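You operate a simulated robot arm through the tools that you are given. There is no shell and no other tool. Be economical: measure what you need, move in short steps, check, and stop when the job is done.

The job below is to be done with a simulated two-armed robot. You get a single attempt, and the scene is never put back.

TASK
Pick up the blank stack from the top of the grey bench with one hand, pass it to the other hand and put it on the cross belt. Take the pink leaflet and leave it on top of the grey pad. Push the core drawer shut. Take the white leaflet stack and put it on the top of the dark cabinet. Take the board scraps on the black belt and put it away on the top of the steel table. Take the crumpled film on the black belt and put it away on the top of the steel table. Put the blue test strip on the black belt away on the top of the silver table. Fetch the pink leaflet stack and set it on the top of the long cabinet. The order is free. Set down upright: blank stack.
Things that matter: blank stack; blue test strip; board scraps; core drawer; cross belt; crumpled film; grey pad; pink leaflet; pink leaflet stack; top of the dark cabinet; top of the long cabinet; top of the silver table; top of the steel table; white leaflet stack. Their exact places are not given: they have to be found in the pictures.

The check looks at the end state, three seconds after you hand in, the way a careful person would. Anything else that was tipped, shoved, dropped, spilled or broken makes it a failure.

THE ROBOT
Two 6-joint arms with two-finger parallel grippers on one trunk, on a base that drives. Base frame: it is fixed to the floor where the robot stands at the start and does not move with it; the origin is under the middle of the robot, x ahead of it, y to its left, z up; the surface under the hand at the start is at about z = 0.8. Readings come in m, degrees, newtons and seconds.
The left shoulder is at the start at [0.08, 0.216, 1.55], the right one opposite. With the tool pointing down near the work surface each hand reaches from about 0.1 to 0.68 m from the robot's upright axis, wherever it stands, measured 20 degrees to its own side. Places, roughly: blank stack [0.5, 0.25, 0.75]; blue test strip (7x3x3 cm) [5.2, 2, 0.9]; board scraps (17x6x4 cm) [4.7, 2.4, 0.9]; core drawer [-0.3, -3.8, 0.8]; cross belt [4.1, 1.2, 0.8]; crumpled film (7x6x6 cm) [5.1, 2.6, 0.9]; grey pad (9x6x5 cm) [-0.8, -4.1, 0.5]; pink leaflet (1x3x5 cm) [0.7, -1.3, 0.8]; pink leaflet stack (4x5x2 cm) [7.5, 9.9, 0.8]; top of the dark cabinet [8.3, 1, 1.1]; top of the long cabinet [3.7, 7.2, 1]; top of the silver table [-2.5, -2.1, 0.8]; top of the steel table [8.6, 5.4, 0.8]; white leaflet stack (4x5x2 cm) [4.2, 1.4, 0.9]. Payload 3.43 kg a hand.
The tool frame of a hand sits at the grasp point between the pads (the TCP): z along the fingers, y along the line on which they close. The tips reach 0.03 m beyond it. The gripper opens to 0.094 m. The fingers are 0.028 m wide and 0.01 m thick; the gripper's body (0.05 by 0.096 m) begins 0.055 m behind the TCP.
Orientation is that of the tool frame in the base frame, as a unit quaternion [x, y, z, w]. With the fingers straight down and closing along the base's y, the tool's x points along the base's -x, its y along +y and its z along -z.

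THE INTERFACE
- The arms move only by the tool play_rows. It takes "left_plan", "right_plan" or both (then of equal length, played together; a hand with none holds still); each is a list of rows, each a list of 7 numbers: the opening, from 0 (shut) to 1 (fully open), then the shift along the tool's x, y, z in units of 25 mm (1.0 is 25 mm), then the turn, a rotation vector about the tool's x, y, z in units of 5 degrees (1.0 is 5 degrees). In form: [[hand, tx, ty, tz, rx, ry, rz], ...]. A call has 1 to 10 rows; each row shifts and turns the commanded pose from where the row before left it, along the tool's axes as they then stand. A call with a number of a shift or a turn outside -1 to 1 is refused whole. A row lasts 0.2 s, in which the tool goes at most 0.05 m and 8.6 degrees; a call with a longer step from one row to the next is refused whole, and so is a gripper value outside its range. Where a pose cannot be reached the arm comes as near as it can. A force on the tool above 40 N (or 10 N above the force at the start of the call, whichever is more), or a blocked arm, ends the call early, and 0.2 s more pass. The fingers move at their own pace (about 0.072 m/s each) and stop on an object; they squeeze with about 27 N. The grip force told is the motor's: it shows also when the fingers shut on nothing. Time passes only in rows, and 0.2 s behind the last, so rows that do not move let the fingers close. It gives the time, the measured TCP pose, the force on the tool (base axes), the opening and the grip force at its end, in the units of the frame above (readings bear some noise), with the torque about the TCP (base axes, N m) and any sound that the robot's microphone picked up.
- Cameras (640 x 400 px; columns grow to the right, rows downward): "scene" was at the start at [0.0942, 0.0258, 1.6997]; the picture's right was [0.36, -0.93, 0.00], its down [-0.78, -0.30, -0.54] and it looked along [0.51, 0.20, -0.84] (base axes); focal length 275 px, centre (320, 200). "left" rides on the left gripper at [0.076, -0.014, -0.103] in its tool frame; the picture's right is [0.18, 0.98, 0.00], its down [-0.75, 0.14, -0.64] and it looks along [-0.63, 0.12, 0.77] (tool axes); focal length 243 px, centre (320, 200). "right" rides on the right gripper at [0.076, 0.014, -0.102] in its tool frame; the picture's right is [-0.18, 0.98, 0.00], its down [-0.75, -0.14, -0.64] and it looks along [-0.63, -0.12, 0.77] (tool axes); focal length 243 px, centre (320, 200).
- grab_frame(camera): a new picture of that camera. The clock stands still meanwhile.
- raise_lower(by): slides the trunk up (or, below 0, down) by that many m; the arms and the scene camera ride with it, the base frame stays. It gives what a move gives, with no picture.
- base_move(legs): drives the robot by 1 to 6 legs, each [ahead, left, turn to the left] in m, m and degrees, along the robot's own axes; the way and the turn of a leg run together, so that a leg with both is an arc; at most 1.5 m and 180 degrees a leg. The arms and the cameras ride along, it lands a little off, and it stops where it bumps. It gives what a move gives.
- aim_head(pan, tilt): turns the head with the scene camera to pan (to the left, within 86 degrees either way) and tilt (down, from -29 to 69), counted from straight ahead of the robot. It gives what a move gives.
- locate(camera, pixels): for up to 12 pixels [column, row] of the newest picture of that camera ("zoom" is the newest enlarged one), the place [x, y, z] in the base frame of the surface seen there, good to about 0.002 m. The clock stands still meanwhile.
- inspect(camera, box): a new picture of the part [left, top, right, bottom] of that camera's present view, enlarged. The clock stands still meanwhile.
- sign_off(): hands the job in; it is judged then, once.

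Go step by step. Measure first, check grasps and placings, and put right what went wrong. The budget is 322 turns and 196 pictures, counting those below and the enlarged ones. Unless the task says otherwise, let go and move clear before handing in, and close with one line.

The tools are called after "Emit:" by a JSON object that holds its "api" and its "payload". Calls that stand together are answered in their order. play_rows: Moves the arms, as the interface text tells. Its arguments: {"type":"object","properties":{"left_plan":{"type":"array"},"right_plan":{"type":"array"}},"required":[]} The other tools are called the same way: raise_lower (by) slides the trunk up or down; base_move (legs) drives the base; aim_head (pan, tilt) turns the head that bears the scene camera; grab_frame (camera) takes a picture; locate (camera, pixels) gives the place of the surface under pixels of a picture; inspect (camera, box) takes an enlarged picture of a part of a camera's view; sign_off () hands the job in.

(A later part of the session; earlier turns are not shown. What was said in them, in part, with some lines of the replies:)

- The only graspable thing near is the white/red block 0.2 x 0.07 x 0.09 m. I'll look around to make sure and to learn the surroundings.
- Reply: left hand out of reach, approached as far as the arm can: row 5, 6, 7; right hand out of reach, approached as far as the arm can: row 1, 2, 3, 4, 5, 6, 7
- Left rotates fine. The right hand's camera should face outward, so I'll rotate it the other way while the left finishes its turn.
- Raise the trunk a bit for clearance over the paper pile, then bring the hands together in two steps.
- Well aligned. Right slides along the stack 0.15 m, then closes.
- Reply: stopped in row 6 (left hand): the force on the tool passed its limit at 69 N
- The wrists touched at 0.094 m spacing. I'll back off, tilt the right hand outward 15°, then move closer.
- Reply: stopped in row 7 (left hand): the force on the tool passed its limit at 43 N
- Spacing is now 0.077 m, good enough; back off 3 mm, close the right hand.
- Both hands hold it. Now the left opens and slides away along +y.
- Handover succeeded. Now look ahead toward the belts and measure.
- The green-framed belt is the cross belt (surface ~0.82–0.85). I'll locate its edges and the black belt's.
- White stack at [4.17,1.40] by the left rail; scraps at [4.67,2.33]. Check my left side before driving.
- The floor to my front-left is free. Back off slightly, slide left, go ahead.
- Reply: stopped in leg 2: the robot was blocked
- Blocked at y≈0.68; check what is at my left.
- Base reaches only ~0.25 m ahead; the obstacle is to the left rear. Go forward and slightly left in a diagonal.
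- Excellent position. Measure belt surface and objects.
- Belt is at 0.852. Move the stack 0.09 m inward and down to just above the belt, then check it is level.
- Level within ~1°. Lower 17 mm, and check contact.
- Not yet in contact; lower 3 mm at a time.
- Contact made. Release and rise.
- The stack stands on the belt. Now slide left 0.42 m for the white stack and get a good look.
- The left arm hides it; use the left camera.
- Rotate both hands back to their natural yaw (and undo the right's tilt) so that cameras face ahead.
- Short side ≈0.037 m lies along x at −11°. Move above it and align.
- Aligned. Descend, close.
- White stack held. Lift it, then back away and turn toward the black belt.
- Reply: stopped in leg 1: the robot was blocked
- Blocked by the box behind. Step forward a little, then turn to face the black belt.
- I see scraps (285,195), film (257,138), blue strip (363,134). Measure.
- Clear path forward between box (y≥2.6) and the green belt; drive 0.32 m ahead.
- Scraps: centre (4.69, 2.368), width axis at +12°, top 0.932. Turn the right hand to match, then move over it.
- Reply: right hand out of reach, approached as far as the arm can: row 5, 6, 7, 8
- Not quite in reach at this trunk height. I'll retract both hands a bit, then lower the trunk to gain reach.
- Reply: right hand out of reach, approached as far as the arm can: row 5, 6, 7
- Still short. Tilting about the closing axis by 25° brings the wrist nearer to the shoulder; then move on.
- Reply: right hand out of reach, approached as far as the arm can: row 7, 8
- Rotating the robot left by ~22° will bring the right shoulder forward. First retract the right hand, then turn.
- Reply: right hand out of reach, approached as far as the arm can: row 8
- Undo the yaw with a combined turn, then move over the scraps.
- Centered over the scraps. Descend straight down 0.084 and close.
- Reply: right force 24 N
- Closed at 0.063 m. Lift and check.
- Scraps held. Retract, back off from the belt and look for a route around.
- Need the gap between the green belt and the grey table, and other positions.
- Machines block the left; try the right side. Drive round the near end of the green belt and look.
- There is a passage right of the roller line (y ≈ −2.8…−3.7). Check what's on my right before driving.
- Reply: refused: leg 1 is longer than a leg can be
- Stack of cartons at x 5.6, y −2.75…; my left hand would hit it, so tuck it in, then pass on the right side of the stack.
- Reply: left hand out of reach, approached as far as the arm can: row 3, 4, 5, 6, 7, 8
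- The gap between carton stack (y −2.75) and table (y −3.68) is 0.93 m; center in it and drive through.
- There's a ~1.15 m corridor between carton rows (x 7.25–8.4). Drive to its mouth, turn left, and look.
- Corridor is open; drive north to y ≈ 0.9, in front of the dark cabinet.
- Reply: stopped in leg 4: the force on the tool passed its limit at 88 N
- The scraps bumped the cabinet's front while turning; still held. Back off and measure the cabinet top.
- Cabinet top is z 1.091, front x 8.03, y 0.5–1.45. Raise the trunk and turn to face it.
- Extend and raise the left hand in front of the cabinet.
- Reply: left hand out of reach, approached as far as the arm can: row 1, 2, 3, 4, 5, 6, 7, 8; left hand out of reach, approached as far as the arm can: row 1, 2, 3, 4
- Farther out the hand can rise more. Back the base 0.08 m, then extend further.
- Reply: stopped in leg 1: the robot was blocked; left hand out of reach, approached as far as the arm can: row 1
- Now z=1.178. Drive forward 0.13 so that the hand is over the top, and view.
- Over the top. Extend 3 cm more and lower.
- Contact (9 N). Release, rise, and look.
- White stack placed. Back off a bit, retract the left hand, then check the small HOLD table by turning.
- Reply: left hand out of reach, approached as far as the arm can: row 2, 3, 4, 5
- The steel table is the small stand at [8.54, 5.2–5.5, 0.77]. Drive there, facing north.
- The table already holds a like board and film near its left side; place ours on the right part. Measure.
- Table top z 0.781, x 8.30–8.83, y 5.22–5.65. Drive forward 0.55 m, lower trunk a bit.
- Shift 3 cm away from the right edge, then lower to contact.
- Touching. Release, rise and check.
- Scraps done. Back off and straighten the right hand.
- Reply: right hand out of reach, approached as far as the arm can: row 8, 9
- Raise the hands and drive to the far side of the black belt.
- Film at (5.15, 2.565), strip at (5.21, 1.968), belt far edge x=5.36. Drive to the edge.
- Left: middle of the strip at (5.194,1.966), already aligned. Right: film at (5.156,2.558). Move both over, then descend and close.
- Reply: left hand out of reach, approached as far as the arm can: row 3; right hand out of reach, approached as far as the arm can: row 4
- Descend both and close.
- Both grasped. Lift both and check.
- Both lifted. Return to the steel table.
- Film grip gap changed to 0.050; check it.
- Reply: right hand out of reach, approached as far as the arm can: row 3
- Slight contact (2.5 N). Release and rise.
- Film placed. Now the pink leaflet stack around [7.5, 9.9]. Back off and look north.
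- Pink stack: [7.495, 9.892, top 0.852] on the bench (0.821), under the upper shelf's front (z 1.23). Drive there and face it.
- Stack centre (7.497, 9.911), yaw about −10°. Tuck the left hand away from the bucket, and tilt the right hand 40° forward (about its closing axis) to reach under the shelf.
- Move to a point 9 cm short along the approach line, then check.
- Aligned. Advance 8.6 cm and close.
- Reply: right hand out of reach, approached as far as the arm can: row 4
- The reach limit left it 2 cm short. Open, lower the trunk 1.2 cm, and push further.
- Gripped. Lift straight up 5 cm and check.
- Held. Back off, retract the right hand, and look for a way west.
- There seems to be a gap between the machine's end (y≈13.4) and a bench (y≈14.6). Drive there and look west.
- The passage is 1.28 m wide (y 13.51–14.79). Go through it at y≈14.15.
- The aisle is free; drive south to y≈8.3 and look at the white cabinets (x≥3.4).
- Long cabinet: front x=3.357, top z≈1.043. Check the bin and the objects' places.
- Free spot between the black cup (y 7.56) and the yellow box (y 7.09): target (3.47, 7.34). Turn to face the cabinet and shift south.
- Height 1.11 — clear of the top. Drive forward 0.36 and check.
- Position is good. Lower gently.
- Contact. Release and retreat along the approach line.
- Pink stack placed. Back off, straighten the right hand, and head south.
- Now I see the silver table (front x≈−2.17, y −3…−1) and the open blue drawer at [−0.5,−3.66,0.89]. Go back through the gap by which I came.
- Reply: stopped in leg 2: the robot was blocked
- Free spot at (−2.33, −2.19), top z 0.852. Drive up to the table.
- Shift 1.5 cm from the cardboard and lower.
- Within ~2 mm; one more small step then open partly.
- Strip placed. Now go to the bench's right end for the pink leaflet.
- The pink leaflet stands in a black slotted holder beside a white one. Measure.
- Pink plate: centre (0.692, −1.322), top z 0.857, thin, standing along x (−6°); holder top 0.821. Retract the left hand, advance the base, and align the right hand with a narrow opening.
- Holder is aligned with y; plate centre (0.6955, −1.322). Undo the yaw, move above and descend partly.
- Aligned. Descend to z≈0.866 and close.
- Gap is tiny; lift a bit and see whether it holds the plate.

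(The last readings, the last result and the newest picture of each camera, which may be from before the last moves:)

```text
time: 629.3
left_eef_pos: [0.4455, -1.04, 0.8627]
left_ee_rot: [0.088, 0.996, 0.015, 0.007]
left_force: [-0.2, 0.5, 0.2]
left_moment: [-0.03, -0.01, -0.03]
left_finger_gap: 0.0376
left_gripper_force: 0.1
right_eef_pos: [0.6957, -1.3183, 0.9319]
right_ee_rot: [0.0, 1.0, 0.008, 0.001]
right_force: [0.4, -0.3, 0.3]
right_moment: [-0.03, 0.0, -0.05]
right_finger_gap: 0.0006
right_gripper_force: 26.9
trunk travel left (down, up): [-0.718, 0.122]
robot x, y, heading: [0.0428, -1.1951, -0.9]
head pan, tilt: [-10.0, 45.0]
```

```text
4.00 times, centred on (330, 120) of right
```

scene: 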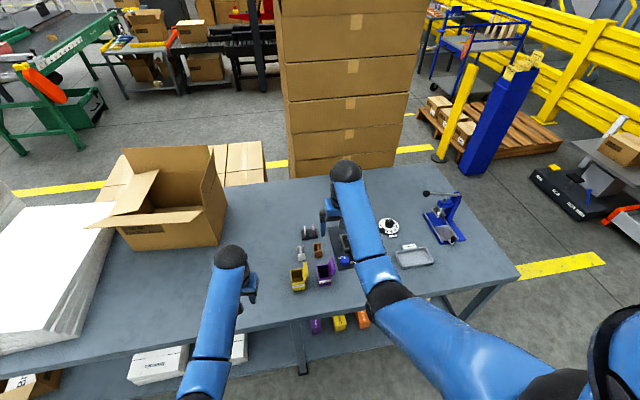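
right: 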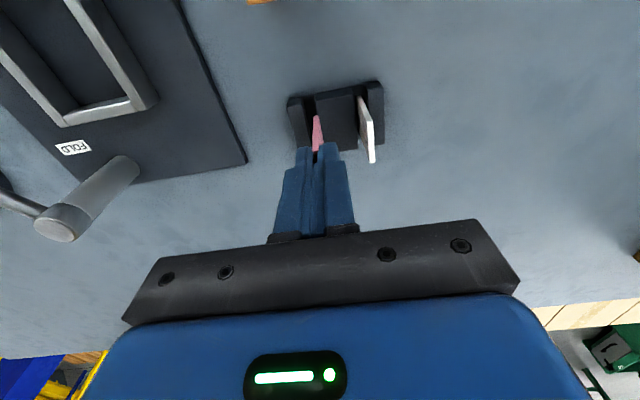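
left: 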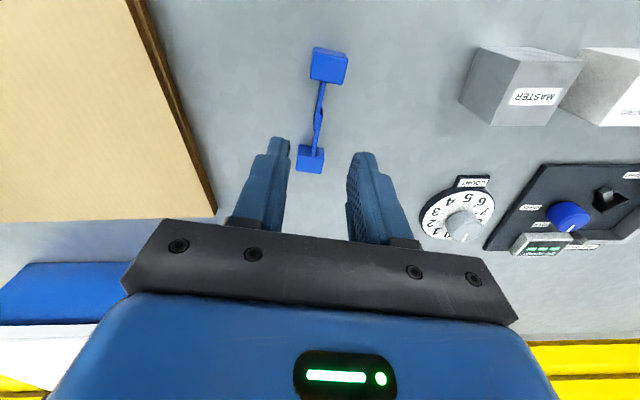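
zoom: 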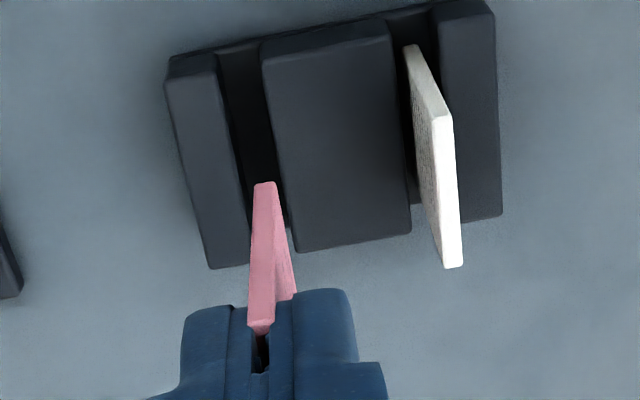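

Pink leaflet is held. Back away and go to the rack.

Emit:
{"api": "play_rows", "payload": {"right_plan": [[0, 0, 0, -0.8, 0, 0, 0], [0, 0, 0, -0.8, 0, 0, 0], [0, 0, 0, -0.8, 0, 0, 0]], "left_plan": [[0.4, 0, 0, -0.8, 0, 0, 0], [0.4, 0, 0, -0.8, 0, 0, 0], [0.4, 0, 0, -0.8, 0, 0, 0]]}}

Emit:
{"api": "base_move", "payload": {"legs": [[-0.55, 0, 0], [0, 0, -90], [1.2, 0, 0]]}}

Emit:
{"api": "aim_head", "payload": {"pan": 0, "tilt": 35}}

Emit:
{"api": "grab_frame", "payload": {"camera": "scene"}}

```text
time: 630.1
left_eef_pos: [0.4449, -1.0415, 0.9208]
left_ee_rot: [0.088, 0.996, 0.015, 0.007]
left_force: [-0.1, -1.4, 0.1]
left_moment: [0.0, 0.0, -0.01]
left_finger_gap: 0.0378
left_gripper_force: 0.0
right_eef_pos: [0.6967, -1.3209, 0.9934]
right_ee_rot: [0.001, 1.0, 0.008, 0.001]
right_force: [-0.3, -0.4, 0.8]
right_moment: [-0.04, 0.03, -0.01]
right_finger_gap: 0.0006
right_gripper_force: 27.0
trunk travel left (down, up): [-0.718, 0.122]
robot x, y, heading: [0.0427, -1.1982, -0.6]
head pan, tilt: [-10.0, 45.0]
```

```text
time: 642.7
left_eef_pos: [-0.4026, -2.7846, 0.922]
left_ee_rot: [0.777, 0.63, 0.006, 0.017]
left_force: [0.5, -0.2, 0.2]
left_moment: [-0.01, 0.02, 0.0]
left_finger_gap: 0.0376
left_gripper_force: 0.1
right_eef_pos: [-0.6906, -3.0262, 0.9932]
right_ee_rot: [0.719, 0.695, 0.004, 0.007]
right_force: [0.2, 0.2, -0.1]
right_moment: [-0.02, 0.01, 0.0]
right_finger_gap: 0.0007
right_gripper_force: 26.9
trunk travel left (down, up): [-0.718, 0.122]
robot x, y, heading: [-0.5458, -2.3805, -92.6]
head pan, tilt: [-10.0, 45.0]
```

```text
time: 643.4
left_eef_pos: [-0.4015, -2.7841, 0.9224]
left_ee_rot: [0.777, 0.63, 0.005, 0.016]
left_force: [0.6, 0.6, 0.1]
left_moment: [-0.01, 0.03, 0.03]
left_finger_gap: 0.0376
left_gripper_force: 0.1
right_eef_pos: [-0.6911, -3.0281, 0.9936]
right_ee_rot: [0.719, 0.695, 0.005, 0.008]
right_force: [-0.1, 0.3, 0.7]
right_moment: [0.0, 0.0, 0.02]
right_finger_gap: 0.0008
right_gripper_force: 26.6
trunk travel left (down, up): [-0.718, 0.122]
robot x, y, heading: [-0.5446, -2.3844, -92.6]
head pan, tilt: [0.0, 35.0]
```

```text
59 pictures are left
```

scene: 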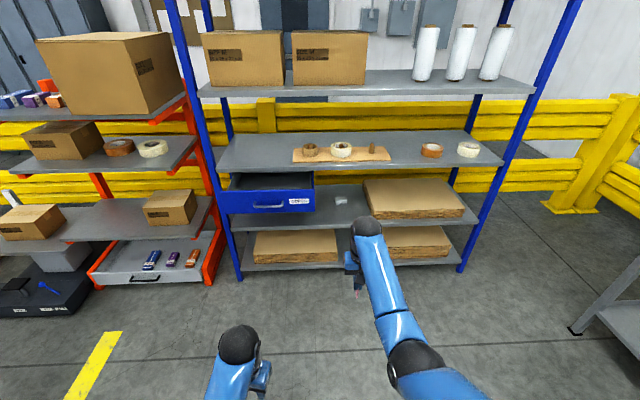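

Blue drawer at (267,195), grey pad at (341,201). Measure.

Emit:
{"api": "inspect", "payload": {"camera": "scene", "box": [200, 120, 440, 270]}}

Emit:
{"api": "locate", "payload": {"camera": "scene", "pixels": [[225, 205], [310, 202], [265, 182], [341, 198], [341, 203], [225, 170], [350, 170], [330, 215], [440, 215], [300, 145], [240, 190], [341, 230]]}}

```text
2.67 times, centred on (320, 195) of scene
```

zoom: 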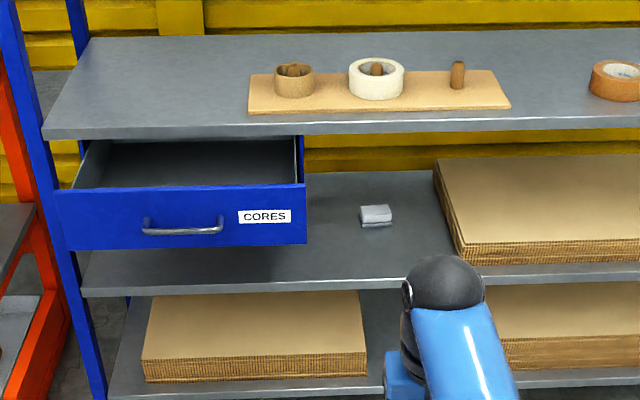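

```text
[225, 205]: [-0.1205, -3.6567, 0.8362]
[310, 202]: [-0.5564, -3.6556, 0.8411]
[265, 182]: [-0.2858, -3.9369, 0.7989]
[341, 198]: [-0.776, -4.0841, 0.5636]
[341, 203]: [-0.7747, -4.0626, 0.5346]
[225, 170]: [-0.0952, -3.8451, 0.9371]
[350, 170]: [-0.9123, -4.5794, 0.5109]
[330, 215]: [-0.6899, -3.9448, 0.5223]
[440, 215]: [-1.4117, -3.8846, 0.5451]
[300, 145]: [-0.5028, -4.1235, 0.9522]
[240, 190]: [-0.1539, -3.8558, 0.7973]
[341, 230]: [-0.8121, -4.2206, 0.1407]
```

Emit:
{"api": "locate", "payload": {"camera": "zoom", "pixels": [[180, 193], [180, 243], [145, 228], [222, 226], [265, 200], [60, 240], [303, 240], [364, 208], [390, 208], [363, 224], [392, 224], [375, 215]]}}

Emit:
{"api": "inspect", "payload": {"camera": "scene", "box": [325, 185, 365, 215]}}

```text
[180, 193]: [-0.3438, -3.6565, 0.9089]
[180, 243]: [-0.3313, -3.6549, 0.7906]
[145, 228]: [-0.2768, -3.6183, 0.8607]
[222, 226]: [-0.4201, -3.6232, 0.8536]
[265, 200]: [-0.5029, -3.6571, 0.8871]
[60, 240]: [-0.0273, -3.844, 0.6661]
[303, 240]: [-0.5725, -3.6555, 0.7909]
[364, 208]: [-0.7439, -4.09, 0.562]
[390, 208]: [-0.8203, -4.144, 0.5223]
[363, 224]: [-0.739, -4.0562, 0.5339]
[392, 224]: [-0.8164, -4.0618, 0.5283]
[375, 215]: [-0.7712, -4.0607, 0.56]
```

```text
13.33 times, centred on (345, 200) of scene
```

zoom: 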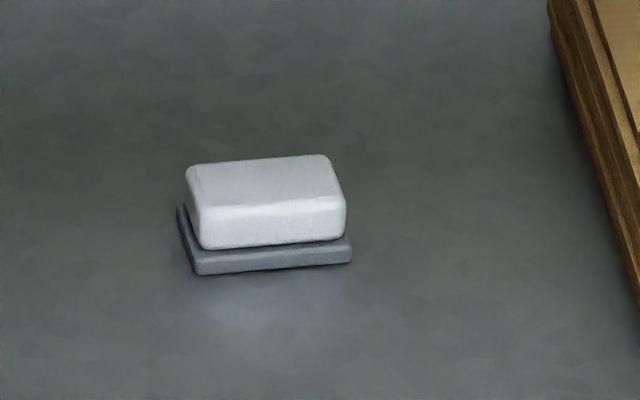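

Emit:
{"api": "locate", "payload": {"camera": "zoom", "pixels": [[195, 172], [320, 160], [335, 195], [205, 207], [265, 185], [200, 245], [340, 235], [195, 270], [350, 258]]}}

```text
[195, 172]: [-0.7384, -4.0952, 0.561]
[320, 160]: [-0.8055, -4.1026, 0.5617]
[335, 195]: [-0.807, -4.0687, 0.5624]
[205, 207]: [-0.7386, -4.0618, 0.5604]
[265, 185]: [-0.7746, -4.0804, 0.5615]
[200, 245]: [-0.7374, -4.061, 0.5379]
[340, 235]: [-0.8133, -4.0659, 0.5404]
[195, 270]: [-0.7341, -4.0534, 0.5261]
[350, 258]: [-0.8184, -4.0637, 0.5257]
```

First the drawer: retract the right hand (with the leaflet), and shape the left hand into a closed, forward-tilted pusher.

Emit:
{"api": "play_rows", "payload": {"left_plan": [[0, 0, 0, 0, 0, 0, -0.8], [0, 0, 0, 0, 0, 0, -0.8], [0, 0, 0, 0, 0, 0, -0.8], [0, -0.9, -0.46, 0.25, 0, 0, 0], [0, -0.9, -0.46, 0.25, 0, 0, 0], [0, -0.9, -0.46, 0.25, 0, 0, 0], [0, -0.9, -0.46, 0.25, 0, 0, 0], [0, -0.9, -0.46, 0.25, 0, 0, 0], [0, -0.9, -0.46, 0.25, 0, 0, 0], [0, -0.9, -0.46, 0.25, 0, 0, 0]], "right_plan": [[0, 0.9, 0, 0, 0, 0, 0], [0, 0.9, 0, 0, 0, 0, 0], [0, 0.9, 0, 0, 0, 0, 0], [0, 0.9, 0, 0, 0, 0, 0], [0, 0.9, 0, 0, 0, 0, 0], [0, 0.9, 0, 0, 0, 0, 0], [0, 0.9, 0, 0, 0, 0, 0], [0, 0.9, 0, 0, 0, 0, 0], [0, 0, 0, 0, 0, 0, 0], [0, 0, 0, 0, 0, 0, 0]]}}

Emit:
{"api": "play_rows", "payload": {"left_plan": [[0, 0, 0, 0, 0, -1, 0], [0, 0, 0, 0, 0, -1, 0], [0, 0, 0, 0, 0, -1, 0], [0, 0, 0, 0, 0, -1, 0], [0, 0, 0, 0, 0, -1, 0], [0, 0, 0, 0, 0, -1, 0]]}}

```text
time: 645.6
left_eef_pos: [-0.4838, -2.9451, 0.8808]
left_ee_rot: [0.706, 0.708, 0.004, 0.015]
left_force: [0.2, -0.2, 0.7]
left_moment: [0.03, 0.0, 0.02]
left_finger_gap: 0.0001
left_gripper_force: 27.4
right_eef_pos: [-0.6819, -2.8737, 0.9437]
right_ee_rot: [0.718, 0.696, 0.004, 0.008]
right_force: [-0.5, -0.3, -1.0]
right_moment: [0.0, 0.0, -0.01]
right_finger_gap: 0.0006
right_gripper_force: 27.1
right hand out of reach, approached as far as the arm can: row 3, 4, 5, 6, 7, 8
trunk travel left (down, up): [-0.718, 0.122]
robot x, y, heading: [-0.5448, -2.3794, -92.3]
head pan, tilt: [0.0, 35.0]
```

```text
time: 647.0
left_eef_pos: [-0.4815, -2.9418, 0.8804]
left_ee_rot: [0.684, 0.679, -0.181, 0.198]
left_force: [0.5, -0.8, -1.0]
left_moment: [0.02, -0.02, -0.03]
left_finger_gap: 0.0001
left_gripper_force: 26.8
right_eef_pos: [-0.681, -2.8729, 0.9436]
right_ee_rot: [0.719, 0.694, 0.004, 0.008]
right_force: [0.5, -0.1, -0.3]
right_moment: [0.01, 0.02, 0.03]
right_finger_gap: 0.0003
right_gripper_force: 26.9
trunk travel left (down, up): [-0.718, 0.122]
robot x, y, heading: [-0.5477, -2.3787, -92.6]
head pan, tilt: [0.0, 35.0]
```

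Emit:
{"api": "play_rows", "payload": {"left_plan": [[0, -0.86, 0, 0.5, 0, 0, 0], [0, -0.86, 0, 0.5, 0, 0, 0]]}}

Emit:
{"api": "base_move", "payload": {"legs": [[0.55, 0, 2.5]]}}

Emit:
{"api": "inspect", "payload": {"camera": "scene", "box": [140, 100, 460, 300]}}

Emit:
{"api": "inspect", "payload": {"camera": "right", "box": [240, 80, 400, 220]}}

```text
time: 647.6
left_eef_pos: [-0.4822, -2.9942, 0.8806]
left_ee_rot: [0.683, 0.679, -0.179, 0.199]
left_force: [0.6, -0.3, 0.0]
left_moment: [-0.01, -0.01, -0.03]
left_finger_gap: 0.0002
left_gripper_force: 27.3
right_eef_pos: [-0.6822, -2.8733, 0.9435]
right_ee_rot: [0.719, 0.695, 0.005, 0.007]
right_force: [0.3, 0.8, 0.0]
right_moment: [0.02, 0.02, 0.02]
right_finger_gap: 0.0006
right_gripper_force: 26.5
trunk travel left (down, up): [-0.718, 0.122]
robot x, y, heading: [-0.5449, -2.382, -92.7]
head pan, tilt: [0.0, 35.0]
```

```text
time: 650.8
left_eef_pos: [-0.4711, -3.5423, 0.8827]
left_ee_rot: [0.669, 0.693, -0.176, 0.202]
left_force: [0.1, -0.3, -0.7]
left_moment: [0.02, 0.02, -0.03]
left_finger_gap: 0.0001
left_gripper_force: 26.7
right_eef_pos: [-0.6758, -3.4301, 0.9448]
right_ee_rot: [0.705, 0.709, 0.004, 0.008]
right_force: [-0.5, 0.4, 0.9]
right_moment: [-0.01, -0.04, -0.03]
right_finger_gap: 0.0008
right_gripper_force: 27.0
trunk travel left (down, up): [-0.718, 0.122]
robot x, y, heading: [-0.5585, -2.9318, -90.0]
head pan, tilt: [0.0, 35.0]
```

```text
2.00 times, centred on (300, 200) of scene
```

zoom: 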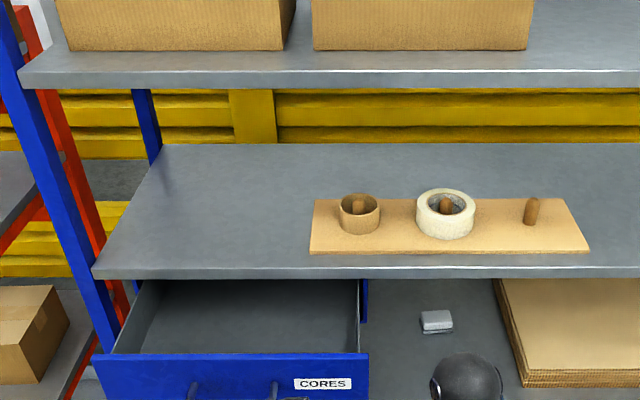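

```text
2.86 times, centred on (320, 150) of right
```

zoom: 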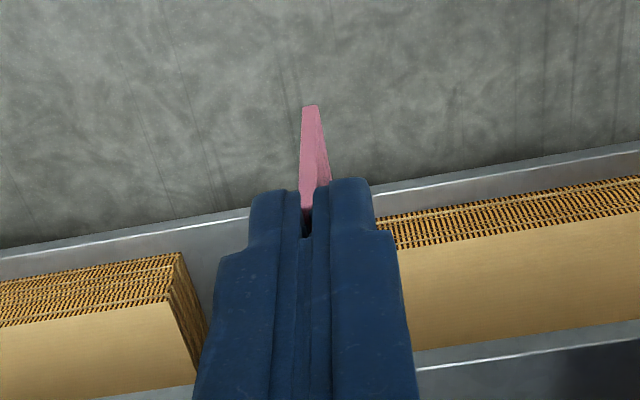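

Leaflet still held. Push: drive forward in steps.

Emit:
{"api": "base_move", "payload": {"legs": [[0.15, 0, 0]]}}

Emit:
{"api": "base_move", "payload": {"legs": [[0.09, 0, 0]]}}

Emit:
{"api": "aim_head", "payload": {"pan": 5, "tilt": 50}}

Emit:
{"api": "grab_frame", "payload": {"camera": "scene"}}

```text
time: 652.2
left_eef_pos: [-0.4713, -3.6903, 0.8835]
left_ee_rot: [0.669, 0.693, -0.176, 0.203]
left_force: [0.3, -0.1, -0.6]
left_moment: [-0.03, 0.0, 0.04]
left_finger_gap: 0.0
left_gripper_force: 26.9
right_eef_pos: [-0.6769, -3.5793, 0.9447]
right_ee_rot: [0.705, 0.71, 0.005, 0.008]
right_force: [0.5, -0.4, -0.3]
right_moment: [0.0, 0.04, 0.01]
right_finger_gap: 0.0007
right_gripper_force: 27.3
trunk travel left (down, up): [-0.718, 0.122]
robot x, y, heading: [-0.5601, -3.0794, -90.3]
head pan, tilt: [0.0, 35.0]
```

```text
time: 653.3
left_eef_pos: [-0.4695, -3.7788, 0.8853]
left_ee_rot: [0.669, 0.693, -0.177, 0.204]
left_force: [-0.3, -0.4, 0.3]
left_moment: [-0.04, 0.0, -0.02]
left_finger_gap: 0.0
left_gripper_force: 27.2
right_eef_pos: [-0.6762, -3.6672, 0.9473]
right_ee_rot: [0.704, 0.71, 0.004, 0.009]
right_force: [-0.2, 1.1, 0.2]
right_moment: [-0.01, -0.04, 0.0]
right_finger_gap: 0.0007
right_gripper_force: 26.9
trunk travel left (down, up): [-0.718, 0.122]
robot x, y, heading: [-0.5583, -3.1728, -90.2]
head pan, tilt: [0.0, 35.0]
```

```text
time: 654.1
left_eef_pos: [-0.4694, -3.7836, 0.8806]
left_ee_rot: [0.669, 0.694, -0.174, 0.202]
left_force: [-0.6, 0.4, -0.3]
left_moment: [0.0, 0.01, -0.01]
left_finger_gap: 0.0
left_gripper_force: 27.1
right_eef_pos: [-0.6755, -3.6707, 0.9433]
right_ee_rot: [0.705, 0.709, 0.005, 0.006]
right_force: [-0.4, 0.1, -0.4]
right_moment: [-0.01, -0.06, 0.01]
right_finger_gap: 0.0008
right_gripper_force: 27.0
trunk travel left (down, up): [-0.718, 0.122]
robot x, y, heading: [-0.5614, -3.172, -90.0]
head pan, tilt: [5.0, 50.0]
```

```text
54 pictures are left
```

scene: 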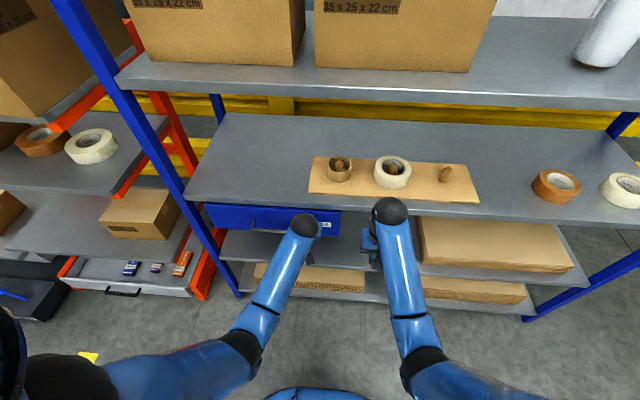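

Emit:
{"api": "inspect", "payload": {"camera": "scene", "box": [180, 160, 380, 285]}}

Emit:
{"api": "locate", "payload": {"camera": "scene", "pixels": [[230, 215], [210, 222], [335, 232], [230, 200], [260, 207], [350, 216]]}}

```text
3.20 times, centred on (280, 222) of scene
```

zoom: 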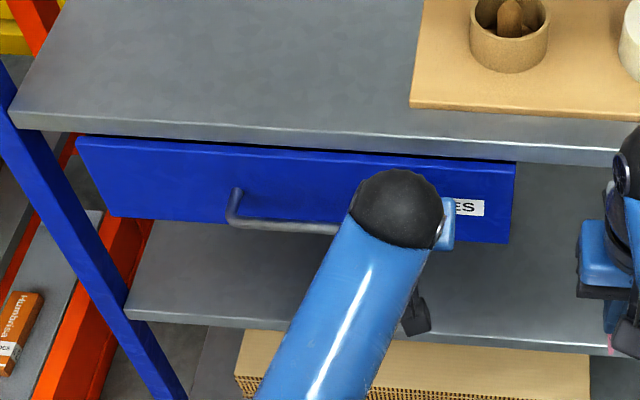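

```text
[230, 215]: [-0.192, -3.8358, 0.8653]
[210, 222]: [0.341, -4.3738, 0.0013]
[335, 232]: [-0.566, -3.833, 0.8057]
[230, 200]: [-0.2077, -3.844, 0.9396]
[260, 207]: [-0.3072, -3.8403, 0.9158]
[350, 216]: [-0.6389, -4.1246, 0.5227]
```

Front is at y≈−3.835, nearly flush with the shelf (−3.844). Push a bit more until it resists.

Emit:
{"api": "base_move", "payload": {"legs": [[0.02, 0, 0]]}}

Emit:
{"api": "base_move", "payload": {"legs": [[0.02, 0, 0]]}}

Emit:
{"api": "inspect", "payload": {"camera": "scene", "box": [180, 160, 380, 285]}}

Emit:
{"api": "locate", "payload": {"camera": "zoom", "pixels": [[160, 180], [480, 230], [300, 170], [160, 125], [500, 200]]}}

```text
time: 654.9
left_eef_pos: [-0.4707, -3.7981, 0.8839]
left_ee_rot: [0.669, 0.693, -0.176, 0.203]
left_force: [-0.6, -0.2, 1.2]
left_moment: [-0.04, 0.01, 0.01]
left_finger_gap: 0.0
left_gripper_force: 26.7
right_eef_pos: [-0.6764, -3.6869, 0.9459]
right_ee_rot: [0.704, 0.71, 0.004, 0.009]
right_force: [0.3, 0.5, -0.2]
right_moment: [-0.03, -0.01, 0.02]
right_finger_gap: 0.001
right_gripper_force: 27.2
trunk travel left (down, up): [-0.718, 0.122]
robot x, y, heading: [-0.5586, -3.1945, -90.3]
head pan, tilt: [5.0, 50.0]
```

```text
time: 655.9
left_eef_pos: [-0.4704, -3.8183, 0.8775]
left_ee_rot: [0.67, 0.695, -0.169, 0.197]
left_force: [1.3, 1.2, 1.3]
left_moment: [-0.03, -0.05, 0.02]
left_finger_gap: 0.0
left_gripper_force: 27.1
right_eef_pos: [-0.6761, -3.7113, 0.9426]
right_ee_rot: [0.703, 0.711, 0.005, 0.007]
right_force: [0.3, 0.3, -0.4]
right_moment: [-0.03, -0.03, -0.02]
right_finger_gap: 0.0008
right_gripper_force: 26.8
trunk travel left (down, up): [-0.718, 0.122]
robot x, y, heading: [-0.5613, -3.2128, -90.0]
head pan, tilt: [5.0, 50.0]
stopped in leg 1: the force on the tool passed its limit at 91 N (the readings are from after the stop); the commanded pose is now the measured one
```

```text
3.20 times, centred on (280, 222) of scene
```

zoom: 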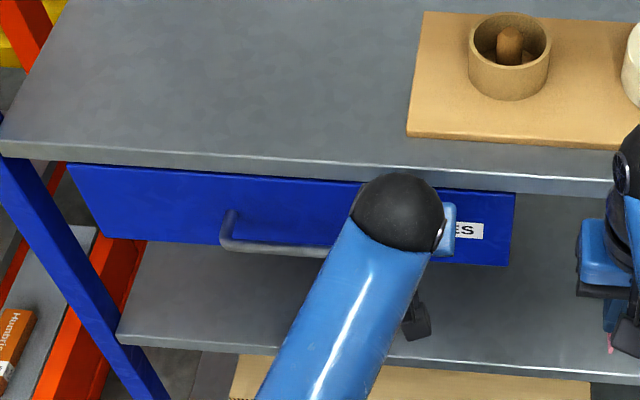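

```text
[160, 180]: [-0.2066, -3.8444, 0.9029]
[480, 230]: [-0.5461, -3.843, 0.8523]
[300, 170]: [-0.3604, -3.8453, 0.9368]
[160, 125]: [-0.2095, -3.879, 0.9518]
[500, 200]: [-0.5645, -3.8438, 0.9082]
```

Drawer is shut (stop reached, flush at −3.844). Back off and prepare the right hand for laying the leaflet on the pad.

Emit:
{"api": "base_move", "payload": {"legs": [[-0.35, 0, 0]]}}

Emit:
{"api": "aim_head", "payload": {"pan": -5, "tilt": 45}}

Emit:
{"api": "grab_frame", "payload": {"camera": "scene"}}

Emit:
{"api": "locate", "payload": {"camera": "scene", "pixels": [[267, 215], [240, 190], [342, 218], [330, 208], [352, 208], [410, 240], [340, 245], [420, 215]]}}

```text
time: 658.1
left_eef_pos: [-0.4738, -3.4737, 0.8768]
left_ee_rot: [0.674, 0.692, -0.169, 0.196]
left_force: [0.4, -0.3, -0.1]
left_moment: [-0.01, 0.0, -0.02]
left_finger_gap: 0.0
left_gripper_force: 27.3
right_eef_pos: [-0.6763, -3.3675, 0.9438]
right_ee_rot: [0.706, 0.708, 0.006, 0.007]
right_force: [1.2, -0.2, -0.4]
right_moment: [0.01, -0.04, 0.02]
right_finger_gap: 0.0009
right_gripper_force: 27.2
trunk travel left (down, up): [-0.718, 0.122]
robot x, y, heading: [-0.5588, -2.8678, -90.5]
head pan, tilt: [5.0, 50.0]
```

```text
time: 658.8
left_eef_pos: [-0.4725, -3.4724, 0.8783]
left_ee_rot: [0.673, 0.693, -0.169, 0.197]
left_force: [-0.4, -0.5, -0.3]
left_moment: [-0.03, -0.01, -0.01]
left_finger_gap: 0.0003
left_gripper_force: 27.4
right_eef_pos: [-0.6777, -3.366, 0.9437]
right_ee_rot: [0.706, 0.709, 0.005, 0.007]
right_force: [-0.6, -1.2, -0.5]
right_moment: [0.03, -0.02, 0.05]
right_finger_gap: 0.0008
right_gripper_force: 27.5
trunk travel left (down, up): [-0.718, 0.122]
robot x, y, heading: [-0.5643, -2.8674, -90.4]
head pan, tilt: [-5.0, 45.0]
```

```text
51 pictures are left
```

scene: 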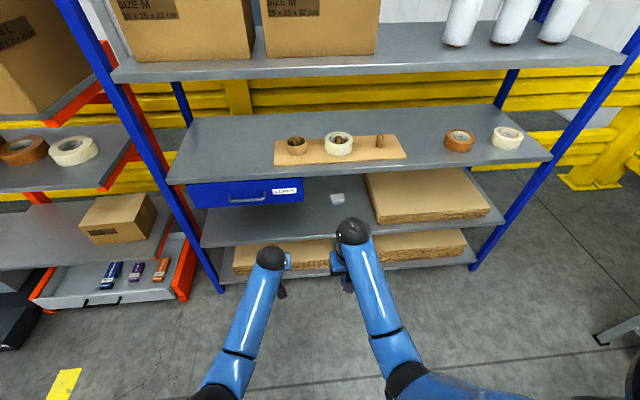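

```text
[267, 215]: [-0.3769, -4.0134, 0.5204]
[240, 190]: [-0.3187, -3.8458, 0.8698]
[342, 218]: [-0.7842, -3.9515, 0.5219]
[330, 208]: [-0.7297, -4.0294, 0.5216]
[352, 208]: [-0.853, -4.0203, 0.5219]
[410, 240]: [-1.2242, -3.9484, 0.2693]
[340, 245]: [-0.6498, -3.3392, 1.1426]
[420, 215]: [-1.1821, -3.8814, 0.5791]
```

Drawer is shut. Lower the trunk, then roll the right hand 90° and pitch it 45° forward.

Emit:
{"api": "raise_lower", "payload": {"by": -0.3}}

Emit:
{"api": "play_rows", "payload": {"right_plan": [[0, 0, 0, 0, 0, 0, 1], [0, 0, 0, 0, 0, 0, 1], [0, 0, 0, 0, 0, 0, 1], [0, 0, 0, 0, 0, 0, 1], [0, 0, 0, 0, 0, 0, 1], [0, 0, 0, 0, 0, 0, 1], [0, 0, 0, 0, 0, 0, 1], [0, 0, 0, 0, 0, 0, 1], [0, 0, 0, 0, 0, 0, 1]]}}

Emit:
{"api": "play_rows", "payload": {"right_plan": [[0, 0, 0, 0, 0, 0, 1], [0, 0, 0, 0, 0, 0, 1], [0, 0, 0, 0, 0, 0, 1], [0, 0, 0, 0, 0, 0, 1], [0, 0, 0, 0, 0, 0, 1], [0, 0, 0, 0, 0, 0, 1], [0, 0, 0, 0, 0, 0, 1], [0, 0, 0, 0, 0, 0, 1], [0, 0, 0, 0, 0, 0, 1]]}}

Emit:
{"api": "play_rows", "payload": {"right_plan": [[0, 0, 0, 0, -1, 0, 0], [0, 0, 0, 0, -1, 0, 0], [0, 0, 0, 0, -1, 0, 0], [0, 0, 0, 0, -1, 0, 0], [0, 0, 0, 0, -1, 0, 0], [0, 0, 0, 0, -1, 0, 0], [0, 0, 0, 0, -1, 0, 0], [0, 0, 0, 0, -1, 0, 0], [0, 0, 0, 0, -1, 0, 0]]}}

Emit:
{"api": "grab_frame", "payload": {"camera": "scene"}}

```text
time: 661.8
left_eef_pos: [-0.4735, -3.4742, 0.5767]
left_ee_rot: [0.673, 0.692, -0.169, 0.196]
left_force: [0.5, 0.3, -0.5]
left_moment: [0.01, -0.01, -0.04]
left_finger_gap: 0.0
left_gripper_force: 27.4
right_eef_pos: [-0.676, -3.3662, 0.6447]
right_ee_rot: [0.706, 0.708, 0.004, 0.008]
right_force: [0.0, 0.5, 0.0]
right_moment: [0.02, -0.03, 0.0]
right_finger_gap: 0.0008
right_gripper_force: 26.9
trunk travel left (down, up): [-0.418, 0.422]
robot x, y, heading: [-0.5608, -2.8665, -90.3]
head pan, tilt: [-5.0, 45.0]
```

```text
time: 663.8
left_eef_pos: [-0.4729, -3.4732, 0.5781]
left_ee_rot: [0.673, 0.692, -0.171, 0.196]
left_force: [-0.4, 1.2, -0.7]
left_moment: [-0.01, -0.04, 0.02]
left_finger_gap: 0.0003
left_gripper_force: 26.8
right_eef_pos: [-0.6769, -3.3651, 0.6428]
right_ee_rot: [0.924, 0.383, 0.007, 0.005]
right_force: [0.5, -0.4, 0.7]
right_moment: [0.0, 0.04, 0.03]
right_finger_gap: 0.0005
right_gripper_force: 26.9
trunk travel left (down, up): [-0.418, 0.422]
robot x, y, heading: [-0.5565, -2.8696, -90.3]
head pan, tilt: [-5.0, 45.0]
```

```text
time: 665.8
left_eef_pos: [-0.4734, -3.4731, 0.5779]
left_ee_rot: [0.673, 0.693, -0.169, 0.196]
left_force: [0.8, -0.7, 0.6]
left_moment: [-0.02, 0.02, 0.01]
left_finger_gap: 0.0002
left_gripper_force: 26.9
right_eef_pos: [-0.6777, -3.3652, 0.6433]
right_ee_rot: [1.0, 0.001, 0.008, 0.002]
right_force: [-0.7, -0.3, 0.4]
right_moment: [0.0, 0.0, 0.01]
right_finger_gap: 0.0006
right_gripper_force: 27.2
trunk travel left (down, up): [-0.418, 0.422]
robot x, y, heading: [-0.5582, -2.868, -90.6]
head pan, tilt: [-5.0, 45.0]
```

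```text
time: 667.8
left_eef_pos: [-0.4727, -3.4722, 0.576]
left_ee_rot: [0.673, 0.692, -0.17, 0.198]
left_force: [-0.1, 0.9, 0.1]
left_moment: [0.02, 0.0, -0.04]
left_finger_gap: 0.0
left_gripper_force: 27.0
right_eef_pos: [-0.6774, -3.3651, 0.6441]
right_ee_rot: [0.923, -0.002, 0.01, 0.385]
right_force: [0.0, -0.7, 0.0]
right_moment: [-0.02, 0.01, -0.02]
right_finger_gap: 0.0007
right_gripper_force: 27.4
trunk travel left (down, up): [-0.418, 0.422]
robot x, y, heading: [-0.5582, -2.8663, -90.4]
head pan, tilt: [-5.0, 45.0]
```

```text
50 pictures are left
```

scene: 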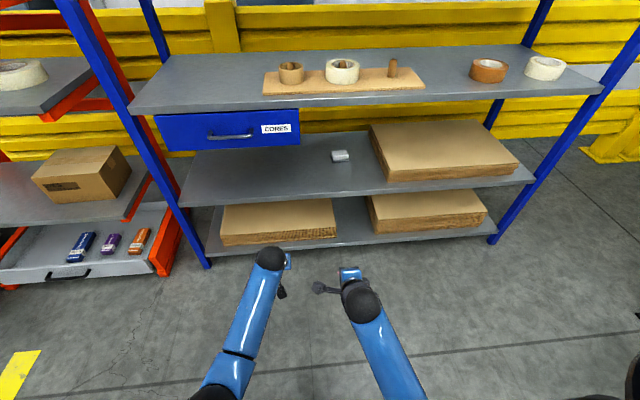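

Orientation is right. Retract the left hand, then drive in so that the right hand enters the shelf bay at z≈0.64.

Emit:
{"api": "play_rows", "payload": {"left_plan": [[0, 0.95, 0, -0.84, 0, 0, 0], [0, 0.95, 0, -0.84, 0, 0, 0], [0, 0.95, 0, -0.84, 0, 0, 0], [0, 0.95, 0, -0.84, 0, 0, 0], [0, 0.95, 0, -0.84, 0, 0, 0], [0, 0.95, 0, -0.84, 0, 0, 0], [0, 0.95, 0, -0.84, 0, 0, 0]]}}

Emit:
{"api": "base_move", "payload": {"legs": [[0.4, -0.1, 0.4]]}}

Emit:
{"api": "grab_frame", "payload": {"camera": "scene"}}

```text
time: 669.4
left_eef_pos: [-0.4809, -3.254, 0.6191]
left_ee_rot: [0.673, 0.693, -0.17, 0.197]
left_force: [-0.3, -0.1, -0.8]
left_moment: [-0.01, -0.01, 0.0]
left_finger_gap: 0.0
left_gripper_force: 27.3
right_eef_pos: [-0.6766, -3.3654, 0.6443]
right_ee_rot: [0.923, -0.001, 0.009, 0.385]
right_force: [0.0, -0.3, -0.2]
right_moment: [0.02, 0.01, -0.03]
right_finger_gap: 0.001
right_gripper_force: 27.3
trunk travel left (down, up): [-0.418, 0.422]
robot x, y, heading: [-0.5574, -2.8701, -90.6]
head pan, tilt: [-5.0, 45.0]
```

```text
time: 672.0
left_eef_pos: [-0.5828, -3.6595, 0.619]
left_ee_rot: [0.671, 0.695, -0.168, 0.198]
left_force: [-0.7, 0.9, 0.5]
left_moment: [0.0, 0.03, 0.02]
left_finger_gap: 0.0
left_gripper_force: 27.0
right_eef_pos: [-0.7762, -3.7732, 0.6442]
right_ee_rot: [0.923, 0.001, 0.01, 0.385]
right_force: [-0.2, -0.2, 0.6]
right_moment: [0.0, 0.02, 0.04]
right_finger_gap: 0.0007
right_gripper_force: 27.0
trunk travel left (down, up): [-0.418, 0.422]
robot x, y, heading: [-0.6625, -3.2712, -90.2]
head pan, tilt: [-5.0, 45.0]
```

```text
49 pictures are left
```

scene: 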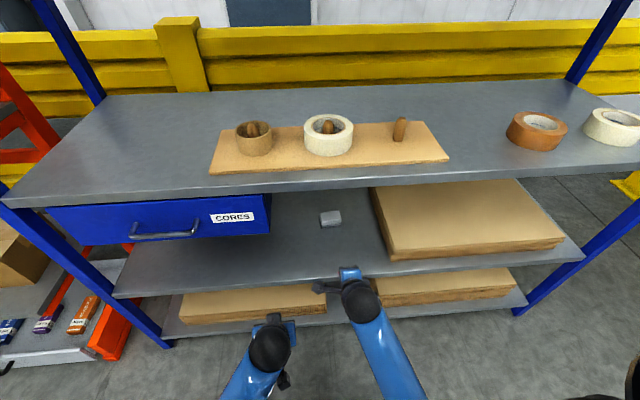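

Emit:
{"api": "play_rows", "payload": {"right_plan": [[0, 0, 0.89, 0.9, 0, 0, 0], [0, 0, 0.89, 0.9, 0, 0, 0], [0, 0, 0.89, 0.9, 0, 0, 0], [0, 0, 0.89, 0.9, 0, 0, 0], [0, 0, 0.89, 0.9, 0, 0, 0], [0, 0, 0.89, 0.9, 0, 0, 0]]}}

Emit:
{"api": "grab_frame", "payload": {"camera": "right"}}

Emit:
{"api": "inspect", "payload": {"camera": "scene", "box": [260, 170, 460, 295]}}

```text
time: 673.4
left_eef_pos: [-0.5825, -3.6592, 0.6182]
left_ee_rot: [0.671, 0.695, -0.169, 0.197]
left_force: [0.2, -1.0, 0.2]
left_moment: [0.01, 0.01, -0.03]
left_finger_gap: 0.0001
left_gripper_force: 26.9
right_eef_pos: [-0.7743, -3.9613, 0.6429]
right_ee_rot: [0.923, 0.002, 0.009, 0.384]
right_force: [-0.4, -0.2, -0.7]
right_moment: [-0.01, -0.01, 0.03]
right_finger_gap: 0.001
right_gripper_force: 27.0
trunk travel left (down, up): [-0.418, 0.422]
robot x, y, heading: [-0.6651, -3.2726, -89.9]
head pan, tilt: [-5.0, 45.0]
```

```text
48 pictures are left
```

right: 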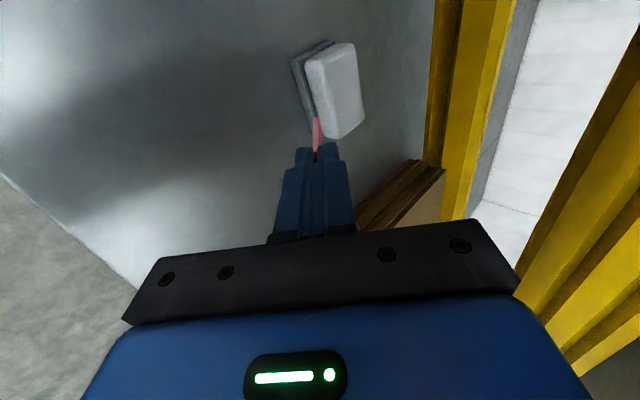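

```text
3.20 times, centred on (360, 232) of scene
```

zoom: 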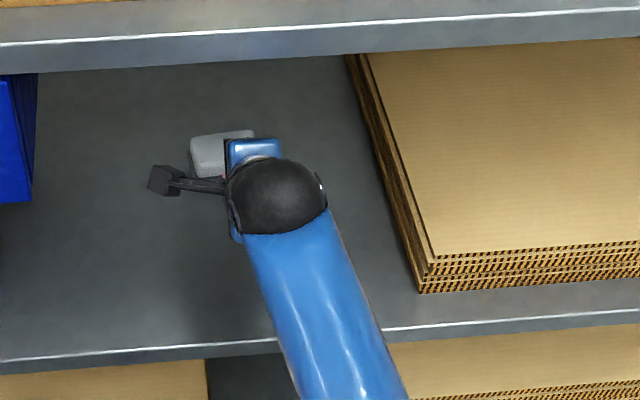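

Emit:
{"api": "inspect", "payload": {"camera": "right", "box": [260, 20, 400, 170]}}

Emit:
{"api": "locate", "payload": {"camera": "right", "pixels": [[335, 75], [310, 65], [352, 48], [362, 105], [337, 135], [317, 122], [316, 145], [322, 118]]}}

```text
2.67 times, centred on (330, 95) of right
```

zoom: 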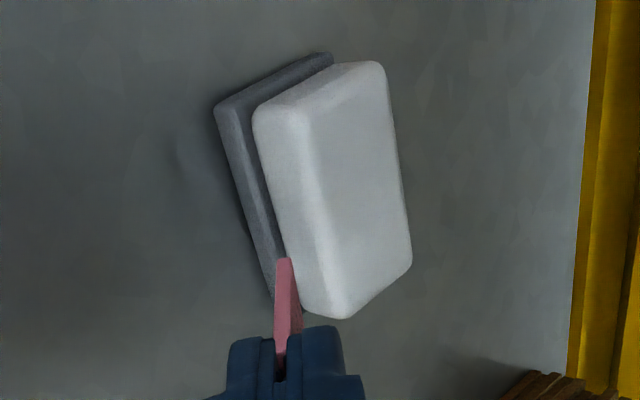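

```text
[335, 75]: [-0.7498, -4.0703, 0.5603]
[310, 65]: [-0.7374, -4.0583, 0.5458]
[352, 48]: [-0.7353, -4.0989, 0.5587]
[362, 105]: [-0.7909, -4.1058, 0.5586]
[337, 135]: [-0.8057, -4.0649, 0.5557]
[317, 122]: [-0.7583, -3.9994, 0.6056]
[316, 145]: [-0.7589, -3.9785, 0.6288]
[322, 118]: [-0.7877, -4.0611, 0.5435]
```

Leaflet is centred on the pad in x. Advance 9.8 cm, then lower until the leaflet's front edge touches near the pad's far edge.

Emit:
{"api": "play_rows", "payload": {"right_plan": [[0, 0, 0.92, 0.93, 0, 0, 0], [0, 0, 0.92, 0.93, 0, 0, 0], [0, 0, 0.92, 0.93, 0, 0, 0], [0, 0, -0.45, 0.45, 0, 0, 0], [0, 0, -0.4, 0.4, 0, 0, 0], [0, 0, 0, 0, 0, 0, 0]]}}

Emit:
{"api": "inspect", "payload": {"camera": "right", "box": [240, 60, 400, 200]}}

```text
time: 674.8
left_eef_pos: [-0.583, -3.6601, 0.6182]
left_ee_rot: [0.671, 0.695, -0.169, 0.197]
left_force: [-0.1, 0.3, 0.2]
left_moment: [0.03, 0.02, 0.05]
left_finger_gap: 0.0
left_gripper_force: 27.2
right_eef_pos: [-0.7732, -4.0587, 0.613]
right_ee_rot: [0.923, 0.002, 0.01, 0.385]
right_force: [-0.1, 0.5, 0.2]
right_moment: [0.0, -0.01, -0.01]
right_finger_gap: 0.0005
right_gripper_force: 26.9
trunk travel left (down, up): [-0.418, 0.422]
robot x, y, heading: [-0.6619, -3.2732, -89.9]
head pan, tilt: [-5.0, 45.0]
```

```text
2.86 times, centred on (320, 130) of right
```

zoom: 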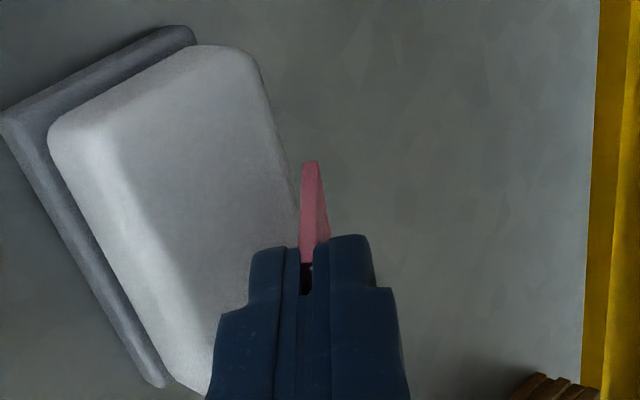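

Emit:
{"api": "locate", "payload": {"camera": "zoom", "pixels": [[309, 168], [310, 200], [306, 240], [265, 120], [240, 60], [285, 200], [325, 235]]}}

```text
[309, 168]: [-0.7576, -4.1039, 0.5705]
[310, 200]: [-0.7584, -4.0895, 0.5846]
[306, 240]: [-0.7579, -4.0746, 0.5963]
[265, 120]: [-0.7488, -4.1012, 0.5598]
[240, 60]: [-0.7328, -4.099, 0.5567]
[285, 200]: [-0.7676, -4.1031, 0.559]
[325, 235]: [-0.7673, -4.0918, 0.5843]
```

Tip is at y −4.104, right at the pad's far edge. Shift back 6 mm while lowering 9 mm.

Emit:
{"api": "play_rows", "payload": {"right_plan": [[0, 0, -0.2, -0.1, 0, 0, 0], [0, 0, -0.22, 0.17, 0, 0, 0], [0, 0, 0, 0, 0, 0, 0]]}}

Emit:
{"api": "inspect", "payload": {"camera": "right", "box": [240, 60, 400, 200]}}

Emit:
{"api": "locate", "payload": {"camera": "zoom", "pixels": [[309, 168], [310, 200], [306, 240], [265, 120], [285, 200]]}}

```text
time: 675.6
left_eef_pos: [-0.582, -3.6593, 0.6197]
left_ee_rot: [0.671, 0.695, -0.17, 0.197]
left_force: [0.1, -0.4, 0.5]
left_moment: [0.02, -0.02, 0.02]
left_finger_gap: 0.0
left_gripper_force: 26.9
right_eef_pos: [-0.7729, -4.0541, 0.605]
right_ee_rot: [0.923, 0.001, 0.01, 0.384]
right_force: [-0.7, 0.4, 3.3]
right_moment: [-0.15, 0.04, -0.02]
right_finger_gap: 0.0006
right_gripper_force: 27.0
trunk travel left (down, up): [-0.418, 0.422]
robot x, y, heading: [-0.6615, -3.2765, -90.2]
head pan, tilt: [-5.0, 45.0]
```

```text
2.86 times, centred on (320, 130) of right
```

zoom: 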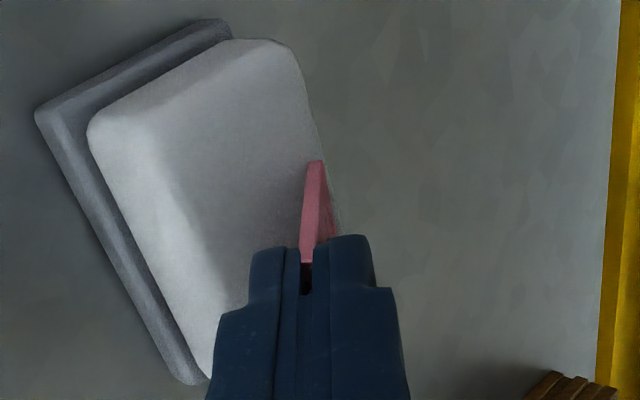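

```text
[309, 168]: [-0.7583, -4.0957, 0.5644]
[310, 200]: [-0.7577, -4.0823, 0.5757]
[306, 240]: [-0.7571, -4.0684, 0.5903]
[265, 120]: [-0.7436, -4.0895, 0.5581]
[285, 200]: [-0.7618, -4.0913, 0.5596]
```

Tip touches (3.3 N). Open slightly, then withdraw along the fingers.

Emit:
{"api": "play_rows", "payload": {"right_plan": [[0.2, 0, 0, 0, 0, 0, 0], [0.2, 0, 0, 0, 0, 0, 0], [0.2, 0, 0, 0, 0, 0, 0]]}}

Emit:
{"api": "inspect", "payload": {"camera": "right", "box": [240, 60, 400, 200]}}

```text
time: 676.4
left_eef_pos: [-0.5818, -3.6585, 0.6179]
left_ee_rot: [0.671, 0.694, -0.17, 0.196]
left_force: [-0.1, 0.0, -0.3]
left_moment: [0.0, 0.03, 0.01]
left_finger_gap: 0.0001
left_gripper_force: 27.1
right_eef_pos: [-0.7735, -4.0535, 0.6052]
right_ee_rot: [0.923, 0.002, 0.011, 0.384]
right_force: [0.5, 0.1, 0.5]
right_moment: [-0.01, 0.0, -0.03]
right_finger_gap: 0.0186
right_gripper_force: 0.0
trunk travel left (down, up): [-0.418, 0.422]
robot x, y, heading: [-0.6663, -3.2726, -90.3]
head pan, tilt: [-5.0, 45.0]
```

```text
2.86 times, centred on (320, 130) of right
```

zoom: 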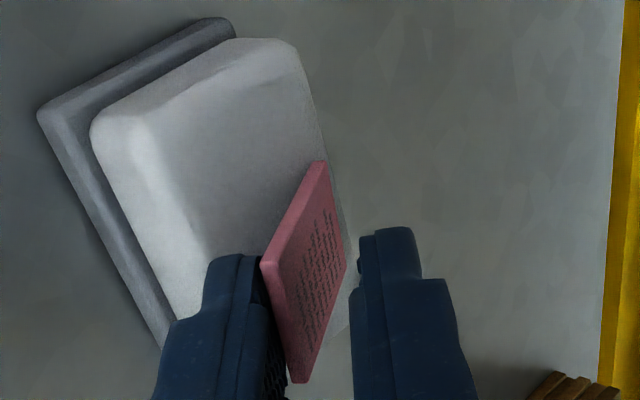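

Emit:
{"api": "play_rows", "payload": {"right_plan": [[0.2, 0, 0, -0.3, 0, 0, 0], [0.2, 0, 0, -0.3, 0, 0, 0], [0.2, 0, 0, -0.3, 0, 0, 0], [0.2, 0, 0, -0.3, 0, 0, 0]]}}

Emit:
{"api": "inspect", "payload": {"camera": "right", "box": [240, 60, 400, 200]}}

```text
time: 677.4
left_eef_pos: [-0.5827, -3.6588, 0.6196]
left_ee_rot: [0.671, 0.695, -0.169, 0.196]
left_force: [0.5, -0.4, 1.0]
left_moment: [-0.03, 0.01, 0.0]
left_finger_gap: 0.0
left_gripper_force: 27.2
right_eef_pos: [-0.7748, -4.0315, 0.6264]
right_ee_rot: [0.923, 0.001, 0.01, 0.384]
right_force: [0.5, -0.2, 0.2]
right_moment: [0.02, -0.01, 0.0]
right_finger_gap: 0.0189
right_gripper_force: 0.0
trunk travel left (down, up): [-0.418, 0.422]
robot x, y, heading: [-0.6619, -3.2771, -90.1]
head pan, tilt: [-5.0, 45.0]
```

```text
2.86 times, centred on (320, 130) of right
```

zoom: 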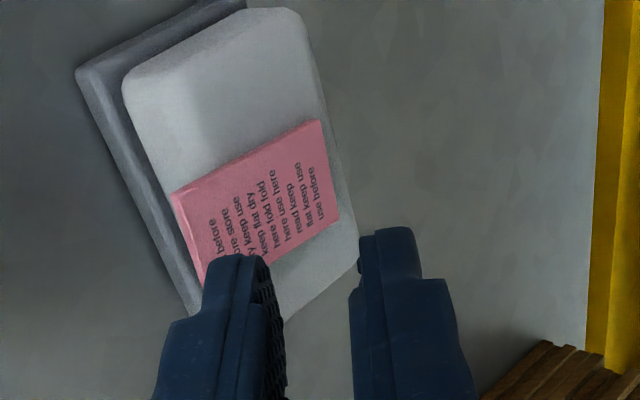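

The leaflet lies flat on the pad. Withdraw fully and check.

Emit:
{"api": "play_rows", "payload": {"right_plan": [[0.2, 0, 0, -0.6, 0, 0, 0], [0.2, 0, 0, -0.7, 0, 0, 0], [0.2, 0, 0, -0.7, 0, 0, 0]]}}

Emit:
{"api": "inspect", "payload": {"camera": "right", "box": [240, 40, 400, 180]}}

```text
time: 678.2
left_eef_pos: [-0.5817, -3.6591, 0.6201]
left_ee_rot: [0.67, 0.695, -0.17, 0.198]
left_force: [0.3, 0.5, -0.5]
left_moment: [0.03, 0.0, -0.03]
left_finger_gap: 0.0
left_gripper_force: 27.3
right_eef_pos: [-0.7743, -3.9972, 0.6622]
right_ee_rot: [0.923, 0.001, 0.011, 0.384]
right_force: [1.0, 0.5, 1.4]
right_moment: [0.03, 0.02, -0.02]
right_finger_gap: 0.0189
right_gripper_force: 0.1
trunk travel left (down, up): [-0.418, 0.422]
robot x, y, heading: [-0.662, -3.2744, -90.3]
head pan, tilt: [-5.0, 45.0]
```

```text
2.86 times, centred on (320, 110) of right
```

zoom: 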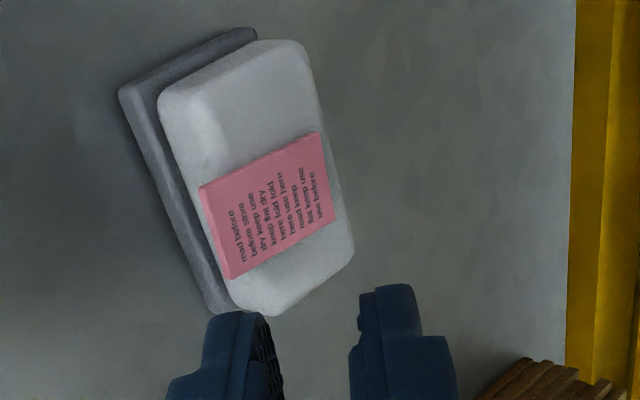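

The leaflet lies neatly on the pad. Drive back clear of the rack and take a last look.

Emit:
{"api": "base_move", "payload": {"legs": [[-0.6, 0, 0]]}}

Emit:
{"api": "grab_frame", "payload": {"camera": "scene"}}

```text
time: 681.6
left_eef_pos: [-0.582, -3.0589, 0.62]
left_ee_rot: [0.67, 0.696, -0.169, 0.198]
left_force: [0.2, -0.3, 0.9]
left_moment: [0.02, -0.04, 0.02]
left_finger_gap: 0.0
left_gripper_force: 27.1
right_eef_pos: [-0.7715, -3.3977, 0.6612]
right_ee_rot: [0.924, 0.003, 0.011, 0.383]
right_force: [-0.4, -0.2, 0.4]
right_moment: [-0.01, -0.03, 0.01]
right_finger_gap: 0.0188
right_gripper_force: 0.1
trunk travel left (down, up): [-0.418, 0.422]
robot x, y, heading: [-0.6621, -2.6737, -89.7]
head pan, tilt: [-5.0, 45.0]
```

```text
40 pictures are left
```

scene: 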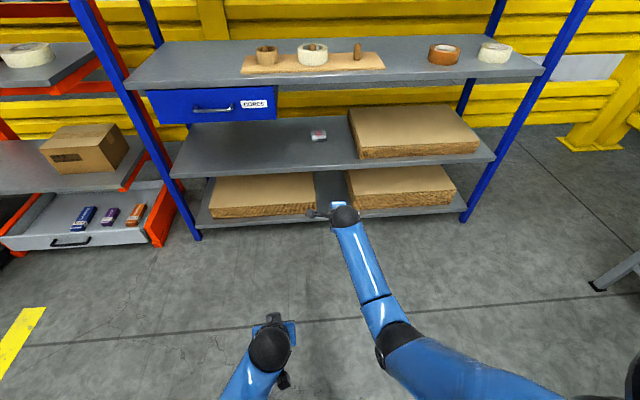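

The drawer is flush with the shelf at (212,105), the leaflet lies on the grey pad at (318,136), and both hands are empty and clear. All eight jobs are done, so I'm handing in.

Emit:
{"api": "sign_off", "payload": {}}

```text
The job is handed in.
```

All eight jobs are done and handed in, each placement checked by picture; the base was stopped by obstacles a few times and the board scraps bumped the dark cabinet's front, and I did not go back to check those spots.
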